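You operate a simulated robot arm through the tools that you are given. There is no shell and no other tool. Be economical: measure what you need, move in short steps, check, and stop when the job is done.

You are at the controls of a simulated robot arm. One attempt, no reset.

## Task
Put one of the bushings from the deck of the chassis with the step on top of the bolts carton.

It is judged by the outcome, as a careful person would: the job done as asked, and still so three seconds after it is handed in. It fails if anything else is knocked over, pushed out of place, dropped, spilled or broken.

## Robot
A 6-joint arm with a two-finger parallel gripper, fixed in place. Base frame: the origin is at the foot of the arm, x ahead of it, y to its left, z up; the work surface is at about z = 0. Readings come in m, degrees, newtons and seconds.
With the tool pointing down near the work surface it reaches from about 0.14 to 0.58 m from the base axis. Its first joint turns from -66.0 to 66.0 degrees. Payload 2.1 kg.
Tool frame: the origin (TCP) lies between the finger pads and is the grasp point; the fingertips stand 0.03 m ahead of it; z points along the fingers, y is the line along which they close. The gripper opens to 0.094 m. The fingers are 0.028 m wide and 0.01 m thick; the gripper's body (0.05 by 0.096 m) begins 0.055 m behind the TCP.
Orientation is that of the tool frame in the base frame, as [roll, pitch, yaw] about the fixed x, y, z axes, in that order (R = Rz(yaw) Ry(pitch) Rx(roll)). With the fingers straight down and closing along the base's y, the tool's x points along the base's -x, its y along +y and its z along -z.

## Interface
- The arm moves only by the tool arm_command. Its arguments are lists of equal length, an entry for each row: "rotation": the turn, a rotation vector about the tool's x, y, z in degrees, a list of three; "xyz": the shift along the tool's x, y, z in mm, a list of three; "grip": the finger opening in mm, from 0 to 94. In form: {"rotation": [[wx, wy, wz], ...], "xyz": [[x, y, z], ...], "grip": [grip, ...]}. A call has 1 to 10 rows; each row is the pose to reach, as a shift and turn from the pose commanded when the call began, along the tool's axes at that moment. A row lasts 0.2 s, in which the tool goes at most 0.05 m and 8.6 degrees; a call with a longer step from one row to the next is refused whole, and so is a gripper value outside its range. A pose out of reach is approached as far as the arm can. The call stops where the force on the tool passes 40 N (or 10 N more than at its start, if that is more) or the arm is blocked; 0.2 s more then pass. The fingers move at their own pace (about 0.072 m/s each) and stop on an object; they squeeze with about 21 N. The grip force told is the motor's: it shows also when the fingers shut on nothing. Time passes only in rows, and 0.2 s behind the last, so rows that repeat a pose let the fingers close. It gives the time, the measured TCP pose, the force on the tool (base axes), the opening and the grip force at its end, in the units of the frame above (readings bear some noise), and new pictures: "views" is both (left out), scene, wrist or none.
- Cameras (640 x 400 px; columns grow to the right, rows downward): "scene" is fixed at [0.0607, -0.3724, 0.4914]; the picture's right is [0.75, -0.66, 0.00], its down [-0.32, -0.37, -0.87] and it looks along [0.58, 0.65, -0.49] (base axes); focal length 286 px, centre (320, 200). "wrist" rides on the gripper at [0.076, 0.014, -0.103] in the tool frame; the picture's right is [-0.18, 0.98, 0.00], its down [-0.75, -0.14, -0.64] and it looks along [-0.63, -0.12, 0.77] (tool axes); focal length 243 px, centre (320, 200).
- measure_at(camera, pixels): for up to 12 pixels [column, row] of the newest picture of that camera ("zoom" is the newest enlarged one), the place [x, y, z] in the base frame of the surface seen there, good to about 0.002 m. The clock stands still meanwhile.
- close_up(camera, box): a new picture of the part [left, top, right, bottom] of that camera's present view, enlarged. The clock stands still meanwhile.
- sign_off(): hands the job in; it is judged then, once.

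Work in short steps. Measure before you move; look again where a grasp or a placing could have gone wrong, and mend it. You have 60 turns and 170 pictures in all, those below and enlarged ones among them. Open the gripper and draw the arm clear of the work before you hand the job in, unless the task says otherwise; then end with one line.

The tools are called after ">>>" as name(argument=value, ...) on one line, values as JSON. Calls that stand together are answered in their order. arm_command: Moves the arm, as the interface text tells. Its arguments: {"type":"object","properties":{"rotation":{"type":"array"},"xyz":{"type":"array"},"grip":{"type":"array"},"views":{"type":"string","enum":["both","scene","wrist","none"]}},"required":["rotation","xyz","grip"]} The other tools are called the same way: measure_at (camera, pixels) gives the place of the surface under pixels of a picture; close_up (camera, box) takes an enlarged picture of a part of a camera's view; sign_off () hands the job in.

At the start:

```text
time: 0.0
position: [0.3459, -0.0693, 0.3043]
orientation: [-180.0, 0.1, 180.0]
contact_force: [-0.1, -0.1, -0.5]
width: 0.094
gripper_force: 0.0
```

scene: 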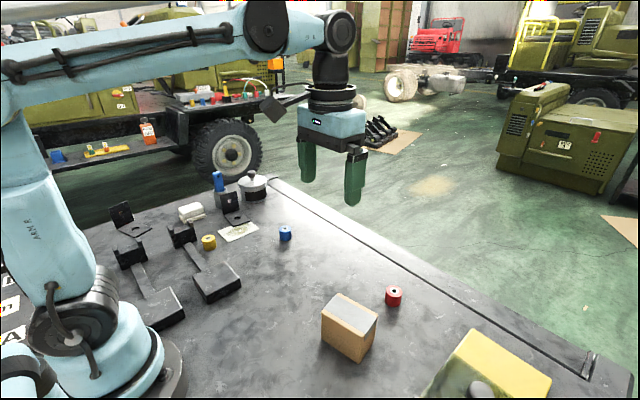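
wrist: 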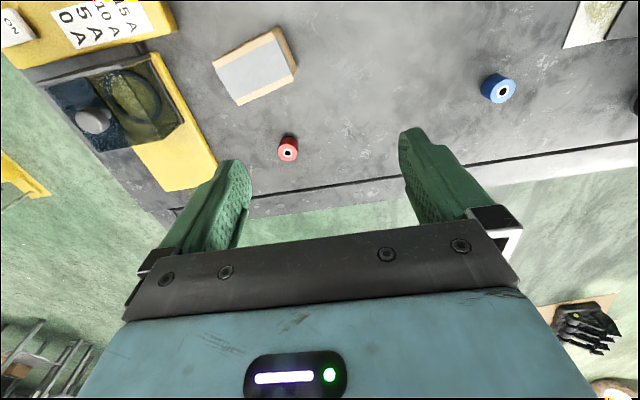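

The scene shows several black parts at the left (px 110-245, 170-330), a box at (350,328), and bushings in red, blue and yellow. I'll enlarge to identify them.

>>> close_up(camera="scene", box=[90, 160, 310, 335])

>>> close_up(camera="scene", box=[300, 260, 580, 400])

>>> close_up(camera="scene", box=[30, 60, 310, 200])

>>> close_up(camera="wrist", box=[0, 0, 320, 200])

```text
2.29 times, centred on (200, 248) of scene
```

zoom: 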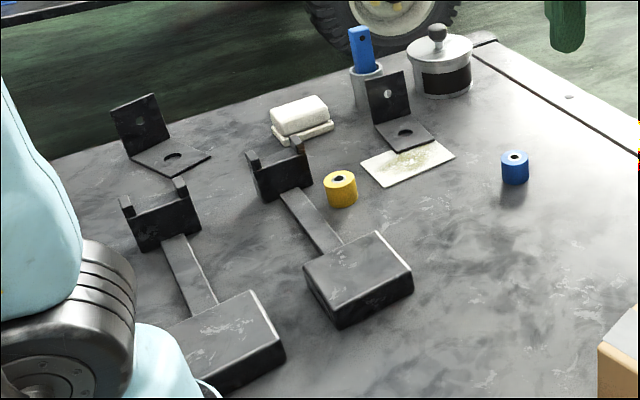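

```text
2.29 times, centred on (440, 330) of scene
```

zoom: 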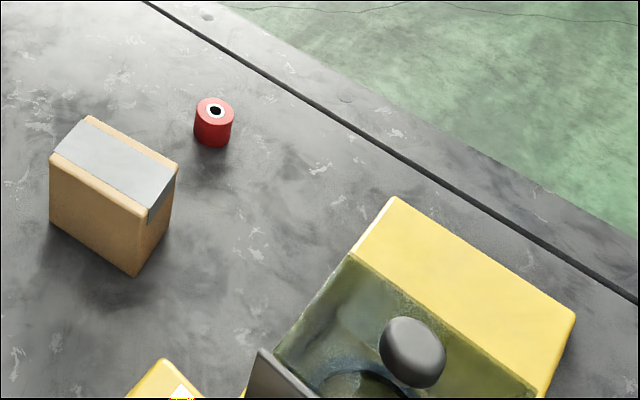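

```text
2.29 times, centred on (170, 130) of scene
```

zoom: 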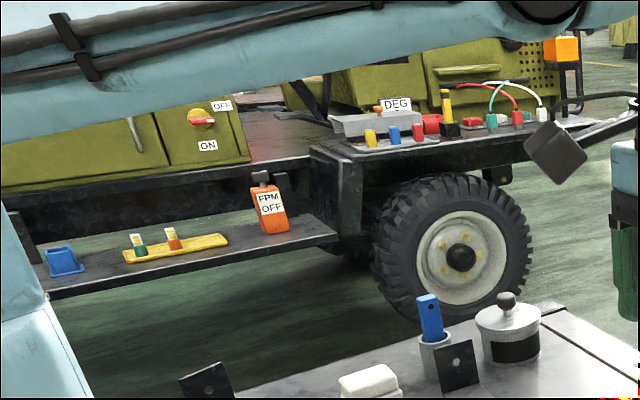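

```text
2.00 times, centred on (160, 100) of wrist
```

zoom: 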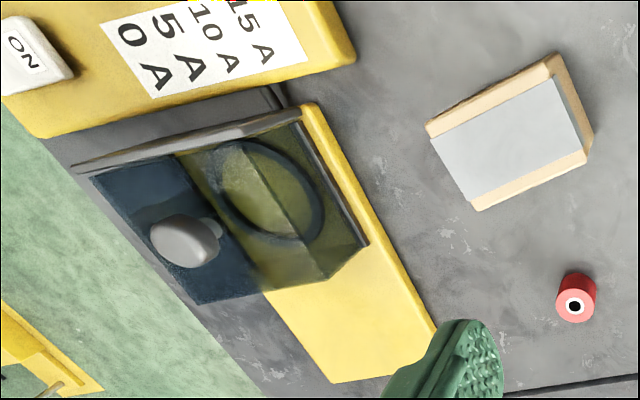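

I need to know where the far vehicle's deck and the table items are, and whether the vehicle is in reach. Measuring.

>>> measure_at(camera="scene", pixels=[[192, 103], [214, 98], [222, 99], [148, 130], [105, 152], [230, 150], [286, 232], [393, 292], [209, 239], [350, 310], [270, 180], [190, 110]])

>>> close_up(camera="scene", box=[160, 70, 320, 170])

>>> measure_at(camera="scene", pixels=[[122, 213], [135, 232], [128, 257], [150, 282], [160, 310], [182, 235], [200, 260], [217, 283], [228, 200], [235, 218], [238, 233], [192, 210]])

```text
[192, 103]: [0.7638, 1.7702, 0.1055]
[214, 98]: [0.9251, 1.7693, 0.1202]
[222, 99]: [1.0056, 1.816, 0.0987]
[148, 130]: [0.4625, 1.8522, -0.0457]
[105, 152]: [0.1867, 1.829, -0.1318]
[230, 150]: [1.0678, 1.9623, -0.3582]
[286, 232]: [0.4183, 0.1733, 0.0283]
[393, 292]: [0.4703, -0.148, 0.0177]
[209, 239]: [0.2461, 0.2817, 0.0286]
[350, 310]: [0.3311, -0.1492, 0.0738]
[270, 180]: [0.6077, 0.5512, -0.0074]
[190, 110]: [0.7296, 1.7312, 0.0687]
```

```text
4.00 times, centred on (240, 120) of scene
```

zoom: 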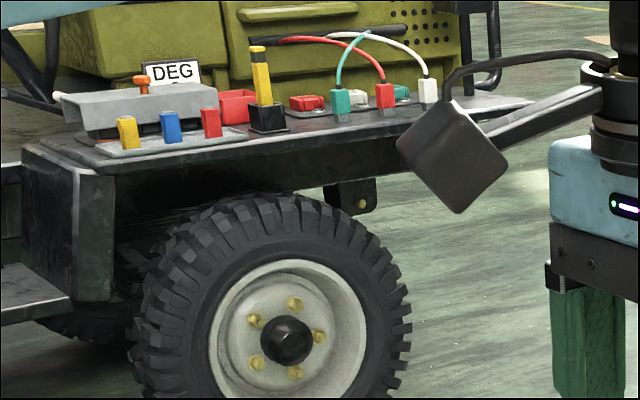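

```text
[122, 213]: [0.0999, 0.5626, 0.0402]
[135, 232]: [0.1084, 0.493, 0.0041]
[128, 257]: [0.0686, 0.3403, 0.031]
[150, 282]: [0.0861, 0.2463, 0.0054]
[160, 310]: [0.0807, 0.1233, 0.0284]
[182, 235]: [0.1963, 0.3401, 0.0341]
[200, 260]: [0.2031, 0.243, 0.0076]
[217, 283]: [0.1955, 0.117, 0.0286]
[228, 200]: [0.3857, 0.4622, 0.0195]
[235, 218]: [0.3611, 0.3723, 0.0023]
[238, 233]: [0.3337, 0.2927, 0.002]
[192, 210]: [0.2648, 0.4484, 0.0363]
```

The vehicle with the DEG panel is 1.8 m off, out of reach, so I need a better view of the bench. I raise and draw back the tool to get a wrist overview of the right side and the carton.

>>> arm_command(rotation=[[0, 0, 0], [0, 0, 0], [0, 0, 0], [0, 0, 0]], xyz=[[30, -25, -20], [60, -50, -40], [90, -75, -60], [120, -100, -80]], grip=[94, 94, 94, 94])

```text
time: 1.0
position: [0.2249, -0.169, 0.386]
orientation: [-180.0, 0.0, -179.9]
contact_force: [-0.3, -0.5, -0.4]
width: 0.094
gripper_force: 0.0
```

scene: 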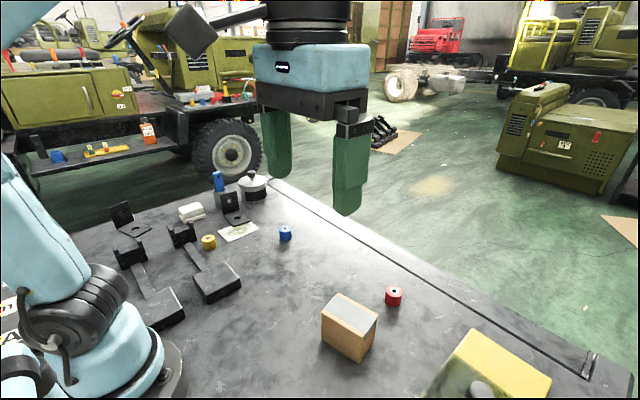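
wrist: 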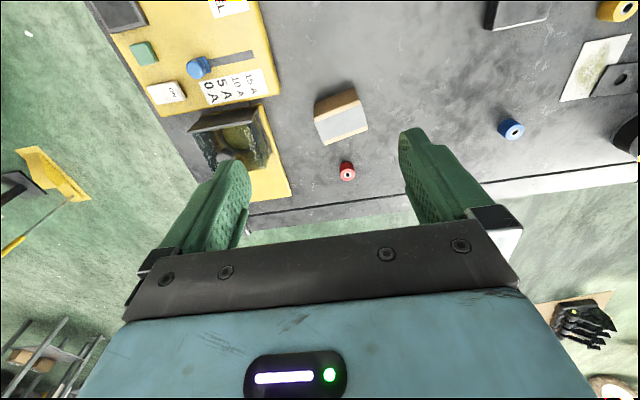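

The right side holds a yellow panel, the carton at (340,118) and red/blue bushings. Now I look at the left side.

>>> arm_command(rotation=[[0, 0, 0], [0, 0, 0], [0, 0, 0], [0, 0, 0], [0, 0, 0], [0, 0, 0], [0, 0, 0], [0, 0, 0]], xyz=[[0, 45, 0], [0, 90, 0], [0, 135, 0], [0, 180, 0], [0, 225, 0], [0, 270, 0], [0, 315, 0], [0, 360, 0]], grip=[94, 94, 94, 94, 94, 94, 94, 94])

```text
time: 2.8
position: [0.2272, 0.1912, 0.3838]
orientation: [-179.9, 0.0, 180.0]
contact_force: [0.1, 0.2, 0.2]
width: 0.0941
gripper_force: 0.1
```

scene: 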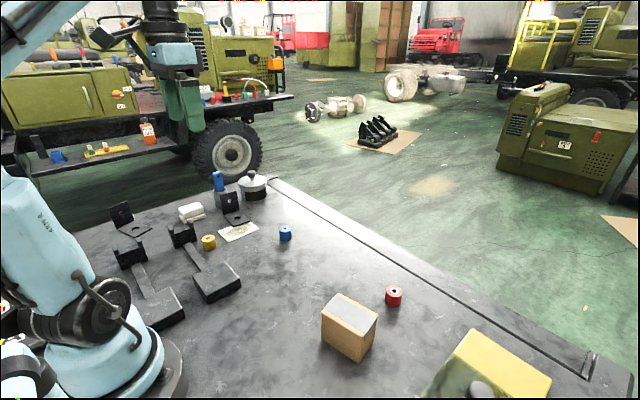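
wrist: 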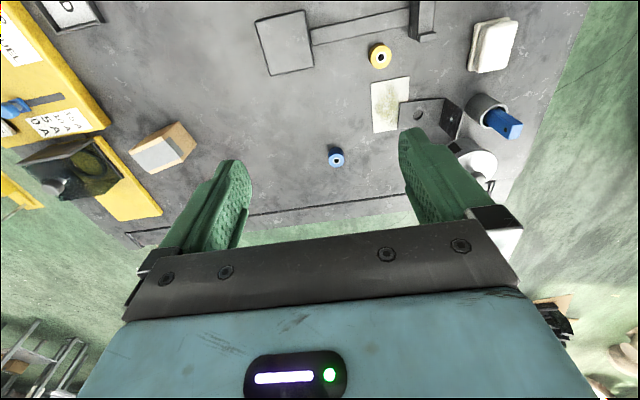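

I see a partly visible labelled thing at wrist (70,12). I tilt the camera back towards the base and go to the middle to see what lies near it.

>>> arm_command(rotation=[[0, 8, 0], [0, 16, 0], [0, 24, 0], [0, 32, 0]], xyz=[[-10, -40, 0], [-20, -80, 0], [-30, -120, 0], [-40, -160, 0]], grip=[94, 94, 94, 94])

```text
time: 3.8
position: [0.2665, 0.0388, 0.3832]
orientation: [179.3, -25.4, -179.8]
contact_force: [-0.3, 0.7, 0.6]
width: 0.0941
gripper_force: 0.0
out of reach, approached as far as the arm can: row 4
```

scene: 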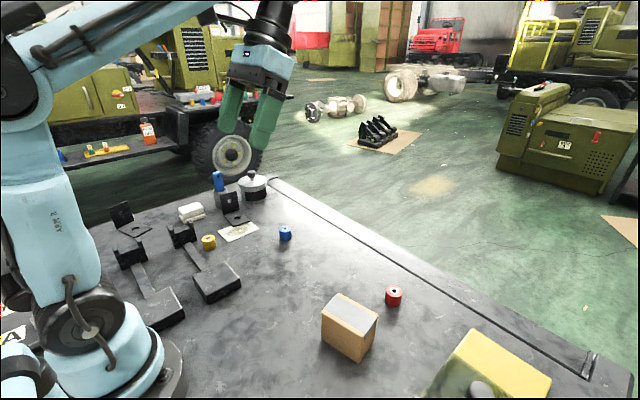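
wrist: 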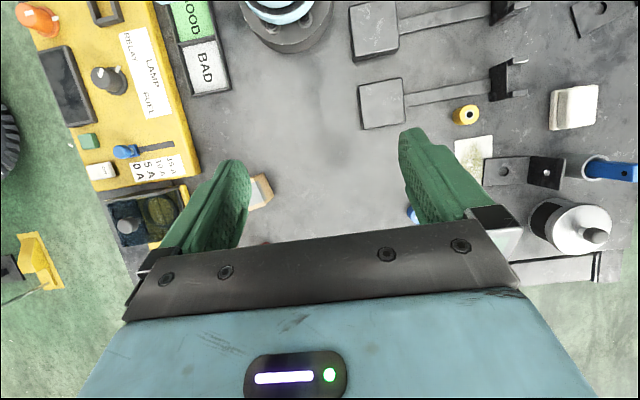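

The overview shows a tester panel, GOOD/BAD plates, two black levers, brackets, and the bushings. I zoom in on details from this view, including the bench edge at the left and the carton.

>>> close_up(camera="wrist", box=[340, 0, 640, 190])

>>> close_up(camera="wrist", box=[0, 0, 320, 200])

>>> close_up(camera="scene", box=[0, 20, 160, 120])

>>> close_up(camera="scene", box=[290, 0, 640, 220])

```text
2.11 times, centred on (490, 95) of wrist
```

zoom: 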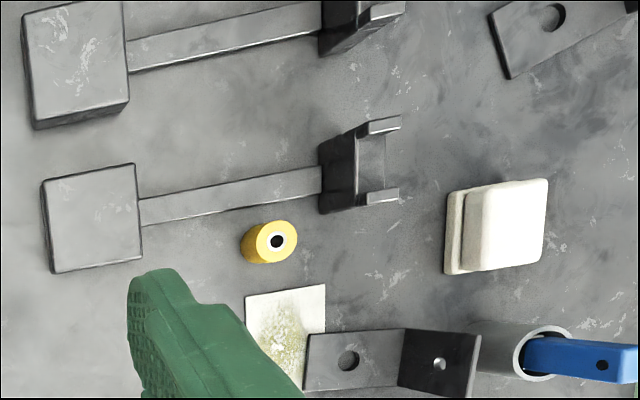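

```text
2.00 times, centred on (160, 100) of wrist
```

zoom: 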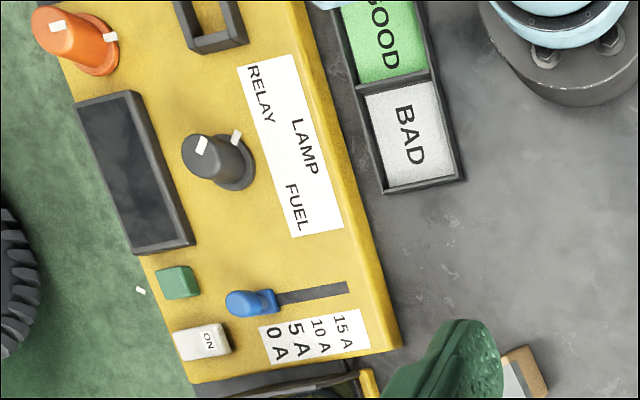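

```text
4.00 times, centred on (80, 70) of scene
```

zoom: 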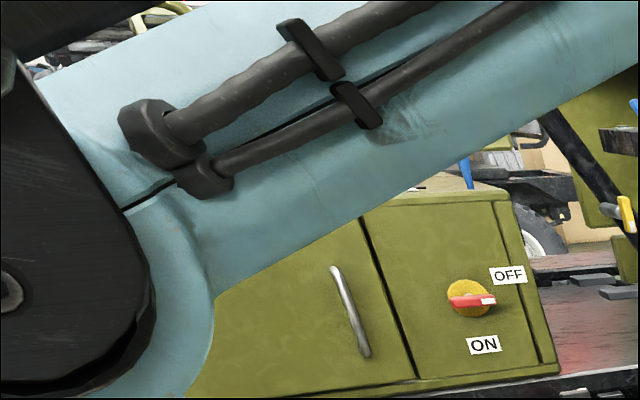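

```text
1.82 times, centred on (465, 110) of scene
```

zoom: 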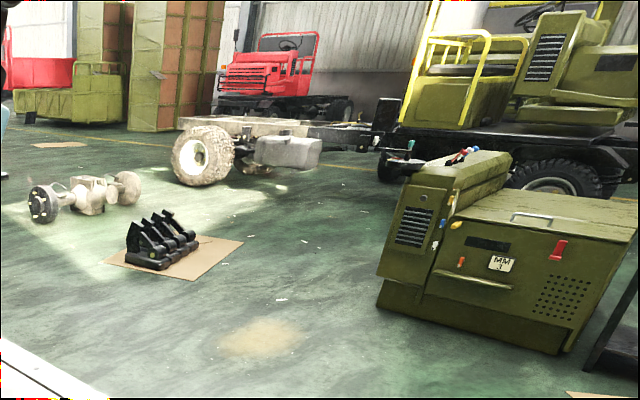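

The only carton is the one at (0.33,-0.15); the red bushing on this deck at (0.47,-0.148) is clear of everything. I level the tool again.

>>> arm_command(rotation=[[0, -8, 0], [0, -16, 0], [0, -24, 0], [0, -25.4, 0]], xyz=[[0, -30, 0], [0, -60, 0], [0, -90, 0], [0, -120, 0]], grip=[94, 94, 94, 94])

>>> close_up(camera="scene", box=[300, 270, 420, 370])

>>> measure_at(camera="scene", pixels=[[325, 313], [341, 295], [376, 317], [362, 334], [350, 314], [393, 290], [393, 304], [386, 296], [401, 296], [358, 358], [323, 338], [376, 340]])

```text
time: 4.8
position: [0.2652, -0.082, 0.3832]
orientation: [179.5, 0.0, 179.8]
contact_force: [0.3, -0.1, 0.0]
width: 0.0936
gripper_force: 0.0
```

scene: 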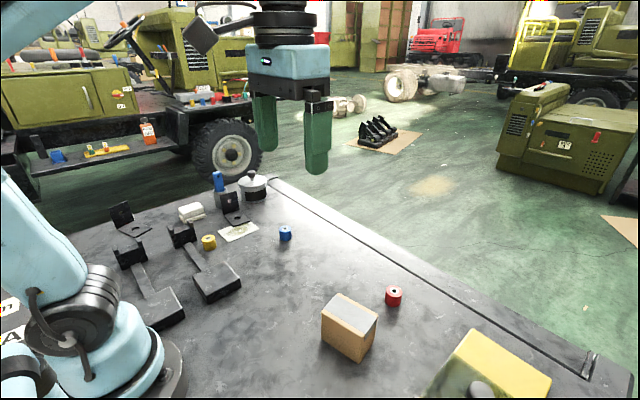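
wrist: 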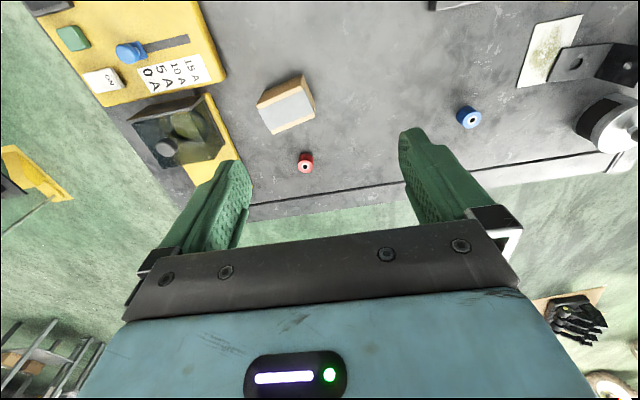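

```text
4.00 times, centred on (360, 320) of scene
```

zoom: 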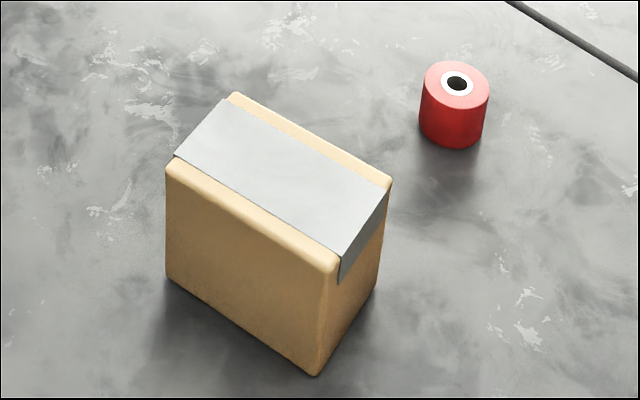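

```text
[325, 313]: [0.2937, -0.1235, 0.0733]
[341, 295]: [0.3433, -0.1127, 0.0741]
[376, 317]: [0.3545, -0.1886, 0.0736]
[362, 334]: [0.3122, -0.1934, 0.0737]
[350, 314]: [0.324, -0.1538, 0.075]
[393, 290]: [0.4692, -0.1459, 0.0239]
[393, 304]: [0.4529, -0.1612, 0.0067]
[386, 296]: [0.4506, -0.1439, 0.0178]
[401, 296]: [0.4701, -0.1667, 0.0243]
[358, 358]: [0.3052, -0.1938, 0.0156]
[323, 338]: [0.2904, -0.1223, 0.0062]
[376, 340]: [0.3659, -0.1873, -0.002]
```

Carton top is centred near (0.326,-0.154), z 0.074, about 70×45 mm; the red bushing is at about (0.467,-0.148), top z ~0.026. I move above the bushing.

>>> arm_command(rotation=[[0, 0, 0], [0, 0, 0], [0, 0, 0], [0, 0, 0], [0, 0, 0], [0, 0, 0], [0, 0, 0], [0, 0, 0]], xyz=[[-25, -8, 28], [-50, -16, 56], [-76, -25, 84], [-101, -33, 112], [-126, -41, 140], [-151, -50, 168], [-177, -58, 196], [-202, -66, 223]], grip=[94, 94, 94, 94, 80, 70, 60, 60])

```text
time: 6.6
position: [0.466, -0.1468, 0.1608]
orientation: [179.4, 0.0, 179.7]
contact_force: [-0.6, -0.4, 0.2]
width: 0.06
gripper_force: 0.0
```

scene: 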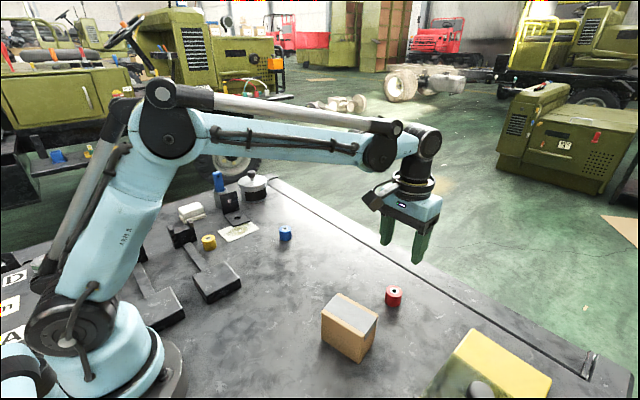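
wrist: 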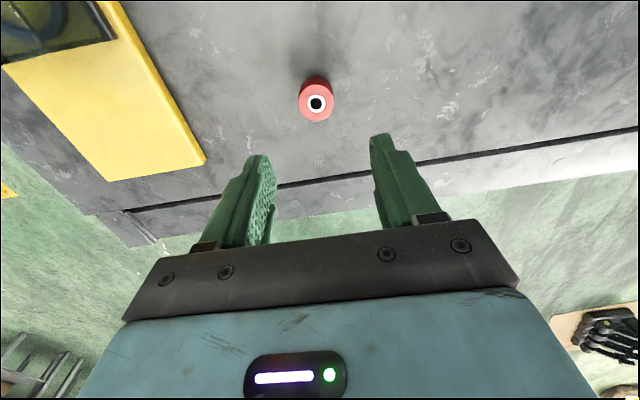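

The bushing shows at wrist (316,100). I measure its top and sides from here.

>>> measure_at(camera="wrist", pixels=[[304, 103], [329, 103], [317, 92], [317, 114], [316, 118], [330, 95], [301, 95], [316, 80]])

```text
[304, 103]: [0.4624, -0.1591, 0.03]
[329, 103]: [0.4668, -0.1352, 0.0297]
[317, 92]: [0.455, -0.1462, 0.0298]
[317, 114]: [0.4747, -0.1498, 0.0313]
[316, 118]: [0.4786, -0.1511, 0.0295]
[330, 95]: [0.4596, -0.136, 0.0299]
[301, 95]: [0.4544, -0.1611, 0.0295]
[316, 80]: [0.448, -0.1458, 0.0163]
```

Bushing: centre (0.465,-0.148), top z 0.030, about 29 mm across. I descend straight to TCP z ≈ 0.038.

>>> arm_command(rotation=[[0, 0, 0], [0, 0, 0], [0, 0, 0], [0, 0, 0], [0, 0, 0]], xyz=[[1, -1, 35], [1, -1, 70], [1, -1, 100], [1, -1, 115], [1, -1, 122]], grip=[60, 60, 60, 60, 60])

```text
time: 7.8
position: [0.465, -0.1482, 0.0384]
orientation: [179.5, 0.0, 179.7]
contact_force: [-0.8, 0.3, -0.8]
width: 0.0599
gripper_force: 0.1
```

scene: 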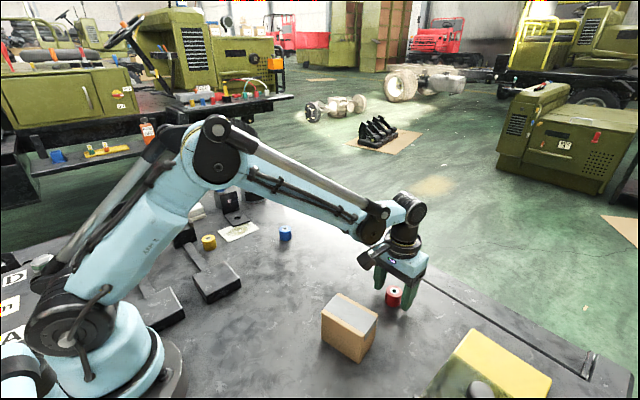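
wrist: 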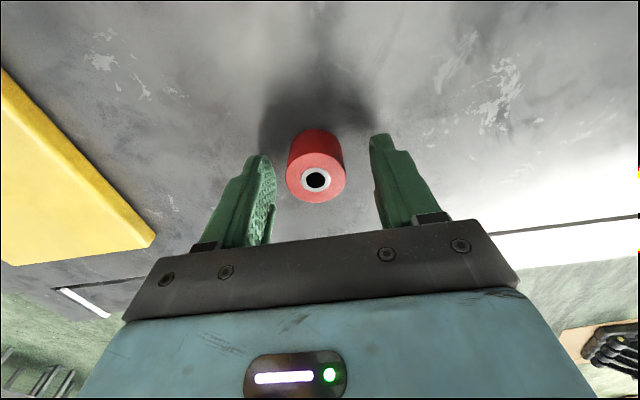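

The bushing sits between the fingers (wrist 316,165). I close and wait.

>>> arm_command(rotation=[[0, 0, 0], [0, 0, 0], [0, 0, 0], [0, 0, 0]], xyz=[[0, 0, 0], [0, 0, 0], [0, 0, 0], [0, 0, 0]], grip=[40, 20, 20, 20], views="wrist")

```text
time: 8.8
position: [0.466, -0.1476, 0.0393]
orientation: [179.5, 0.0, 179.6]
contact_force: [-0.6, 0.6, -1.1]
width: 0.0325
gripper_force: 20.6
```

wrist: 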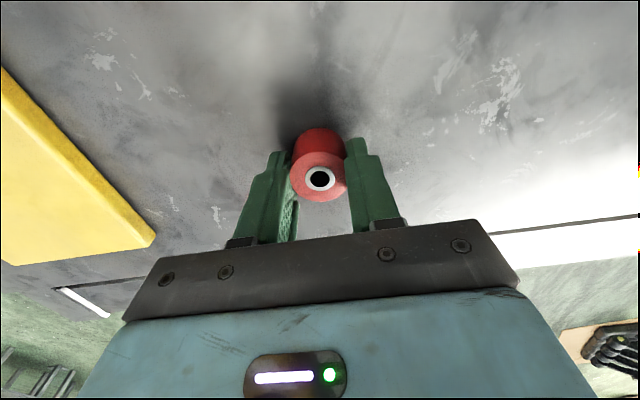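

Gripped at 32.5 mm, 20.6 N. I lift straight up 110 mm.

>>> arm_command(rotation=[[0, 0, 0], [0, 0, 0], [0, 0, 0], [0, 0, 0]], xyz=[[0, 0, -20], [0, 0, -50], [0, 0, -80], [0, 0, -110]], grip=[20, 20, 20, 20])

```text
time: 9.8
position: [0.4648, -0.1478, 0.1477]
orientation: [179.5, 0.0, 179.7]
contact_force: [0.2, 0.6, -0.5]
width: 0.0324
gripper_force: 20.7
```

scene: 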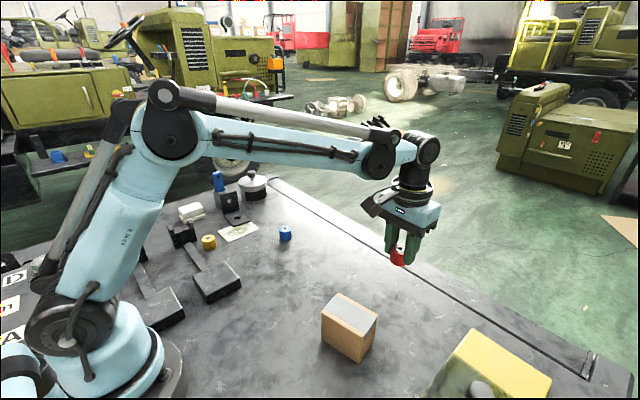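
wrist: 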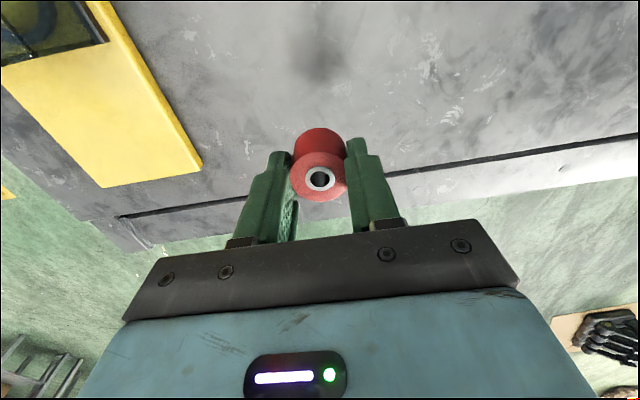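

Bushing held, bottom about z 0.11, clear of the carton top (0.074). I move over the carton centre (0.326,-0.154).

>>> arm_command(rotation=[[0, 0, 0], [0, 0, 0], [0, 0, 0], [0, 0, 0], [0, 0, 0]], xyz=[[25, -2, -5], [60, -3, -5], [95, -5, -5], [125, -6, -5], [139, -6, -5]], grip=[20, 20, 20, 20, 20])

>>> close_up(camera="scene", box=[290, 230, 430, 370])

```text
time: 11.0
position: [0.3264, -0.1541, 0.1536]
orientation: [179.5, -0.1, 179.7]
contact_force: [-0.7, 0.4, -1.5]
width: 0.0326
gripper_force: 21.5
```

scene: 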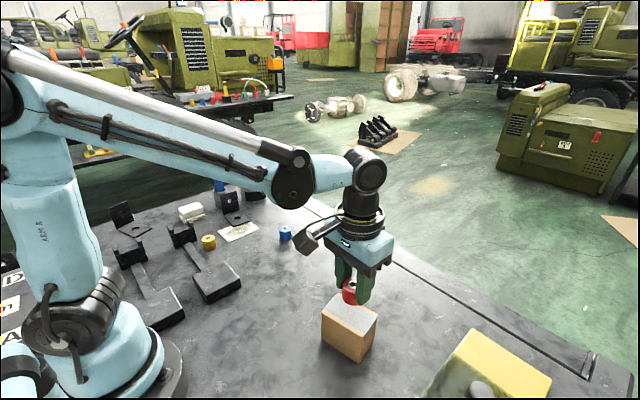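
wrist: 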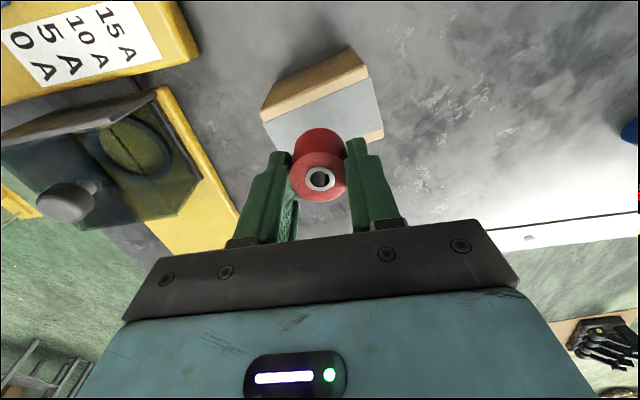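

```text
2.86 times, centred on (360, 300) of scene
```

zoom: 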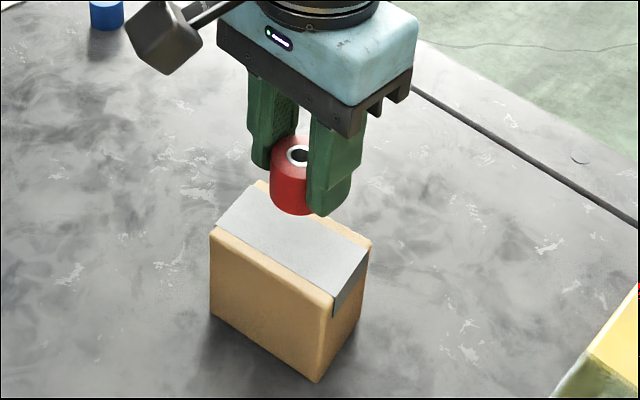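

Aligned over the carton. I lower gently to just above contact (TCP z ≈ 0.115).

>>> arm_command(rotation=[[0, 0, 0], [0, 0, 0], [0, 0, 0], [0, 0, 0]], xyz=[[0, 0, 15], [0, 0, 28], [0, 0, 35], [0, 0, 37]], grip=[20, 20, 20, 20])

>>> close_up(camera="scene", box=[310, 270, 410, 370])

```text
time: 12.0
position: [0.3265, -0.1536, 0.1164]
orientation: [179.6, 0.0, 179.6]
contact_force: [-0.6, -0.3, -1.2]
width: 0.0325
gripper_force: 20.6
```

scene: 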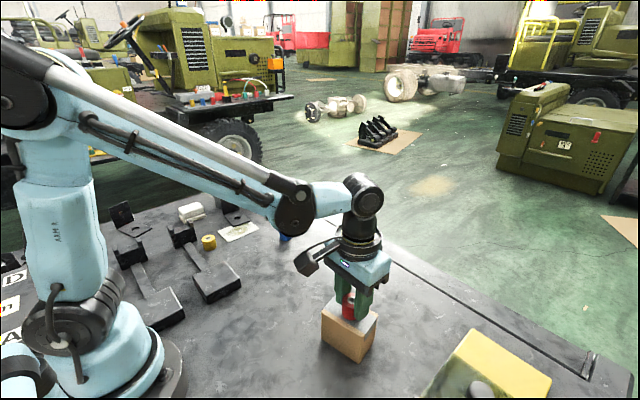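
wrist: 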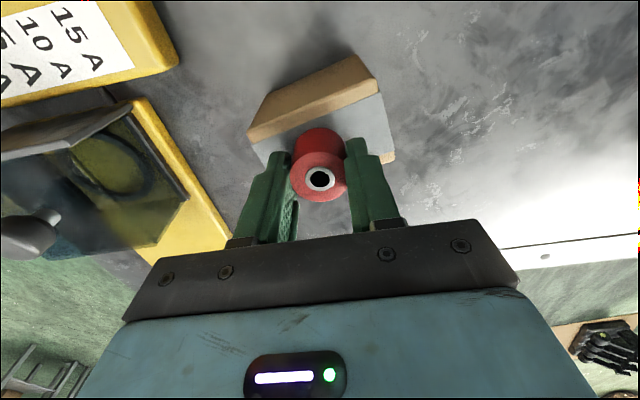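

```text
4.00 times, centred on (360, 320) of scene
```

zoom: 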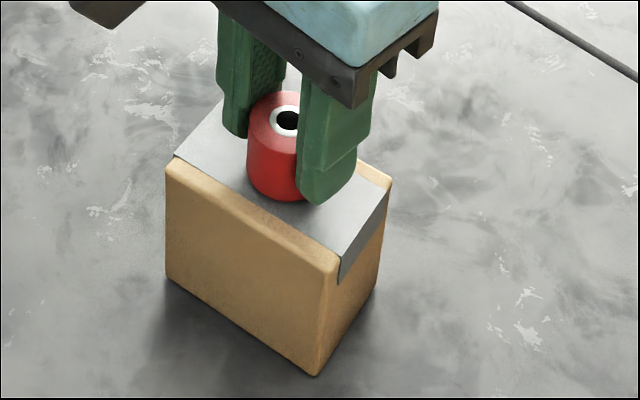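

Well placed, about 1–3 mm to go. I lower in 1 mm steps watching for contact force.

>>> arm_command(rotation=[[0, 0, 0], [0, 0, 0]], xyz=[[0, 0, 1], [0, 0, 2]], grip=[20, 20], views="none")

```text
time: 12.6
position: [0.3271, -0.1545, 0.1139]
orientation: [179.5, 0.0, 179.7]
contact_force: [-1.2, 0.3, -0.8]
width: 0.0325
gripper_force: 21.1
```

No contact yet; another small step.

>>> arm_command(rotation=[[0, 0, 0]], xyz=[[0, 0, 1]], grip=[20], views="none")

>>> close_up(camera="scene", box=[330, 285, 380, 335])

```text
time: 13.0
position: [0.3264, -0.155, 0.1144]
orientation: [179.5, 0.1, 179.8]
contact_force: [0.0, -0.6, -1.0]
width: 0.0326
gripper_force: 21.1
```

```text
8.00 times, centred on (355, 310) of scene
```

zoom: 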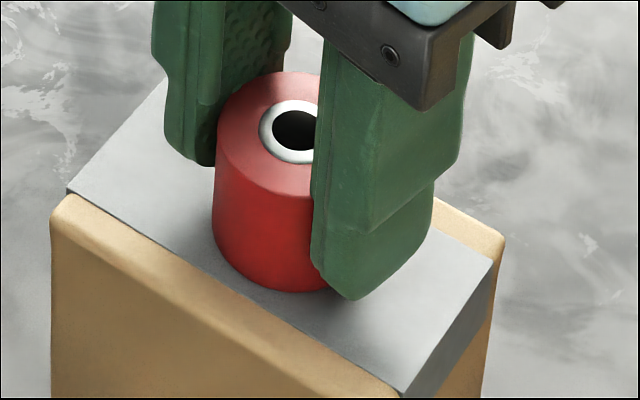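

Still no clear reaction; one more step.

>>> arm_command(rotation=[[0, 0, 0]], xyz=[[0, 0, 1]], grip=[20], views="none")

```text
time: 13.4
position: [0.3259, -0.1526, 0.1122]
orientation: [179.5, 0.0, 179.8]
contact_force: [-0.6, 0.6, 14.4]
width: 0.0324
gripper_force: 21.3
```

Contact: 14 N upward, so it rests on the carton. I ease off a hair and open slowly to 60 mm.

>>> arm_command(rotation=[[0, 0, 0], [0, 0, 0], [0, 0, 0], [0, 0, 0], [0, 0, 0]], xyz=[[0, 0, -0.7], [0, 0, -0.7], [0, 0, -0.7], [0, 0, -0.7], [0, 0, -0.7]], grip=[20, 35, 42, 52, 60])

```text
time: 14.6
position: [0.3269, -0.1531, 0.1121]
orientation: [179.5, 0.0, 179.8]
contact_force: [0.3, 1.0, -0.2]
width: 0.0598
gripper_force: 0.1
```

scene: 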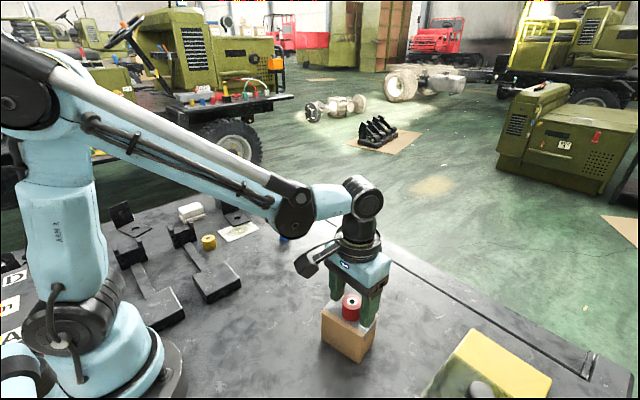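
wrist: 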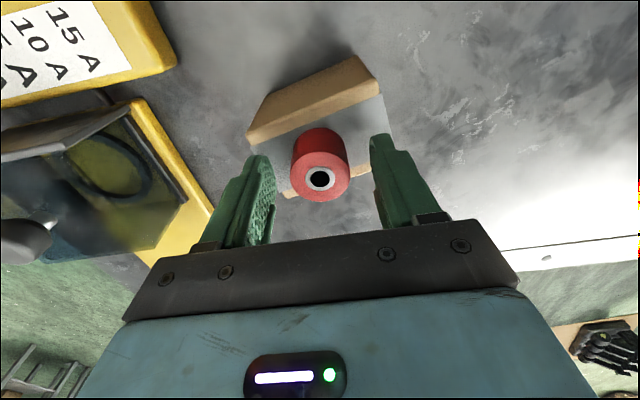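

The bushing stands freely between the open fingers. I rise straight up and then draw aside.

>>> arm_command(rotation=[[0, 0, 0], [0, 0, 0], [0, 0, 0], [0, 0, 0], [0, 0, 0], [0, 0, 0], [0, 0, 0]], xyz=[[0, 0, -15], [0, 0, -45], [0, 0, -85], [0, 0, -125], [0, 0, -165], [0, 40, -180], [0, 80, -190]], grip=[60, 60, 60, 60, 60, 60, 60])

>>> close_up(camera="scene", box=[300, 260, 420, 370])

```text
time: 16.2
position: [0.325, -0.0744, 0.3048]
orientation: [179.6, 0.0, 179.6]
contact_force: [0.7, 0.3, -0.6]
width: 0.0599
gripper_force: 0.1
```

scene: 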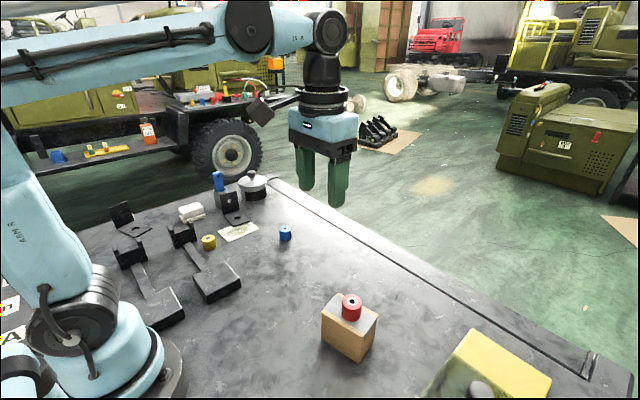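
wrist: 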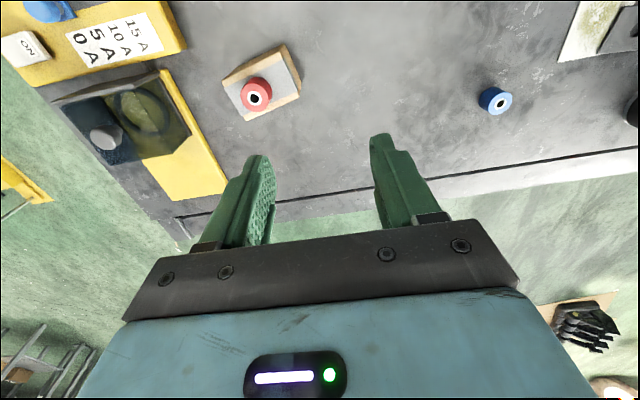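

```text
3.64 times, centred on (360, 315) of scene
```

zoom: 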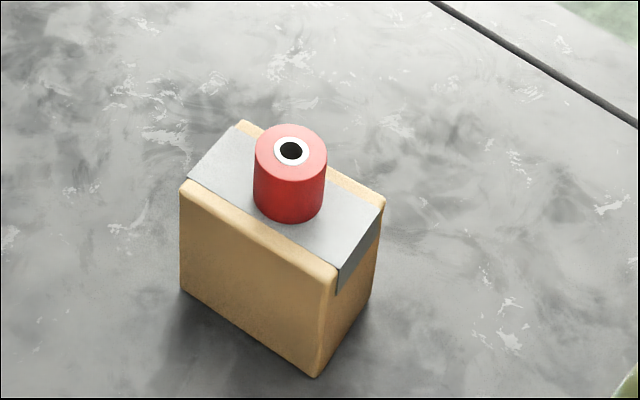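

The red bushing stands on top of the carton, nothing else moved, and the arm is clear with the gripper open. I hand it in.

>>> sign_off()

```text
The job is handed in.
```

The red bushing is standing on top of the carton, but I had to assume two things: that the deck I worked on is the chassis with the step (the other one with a visible step was out of reach), and that the only carton there, with no label in view, is the bolts carton.
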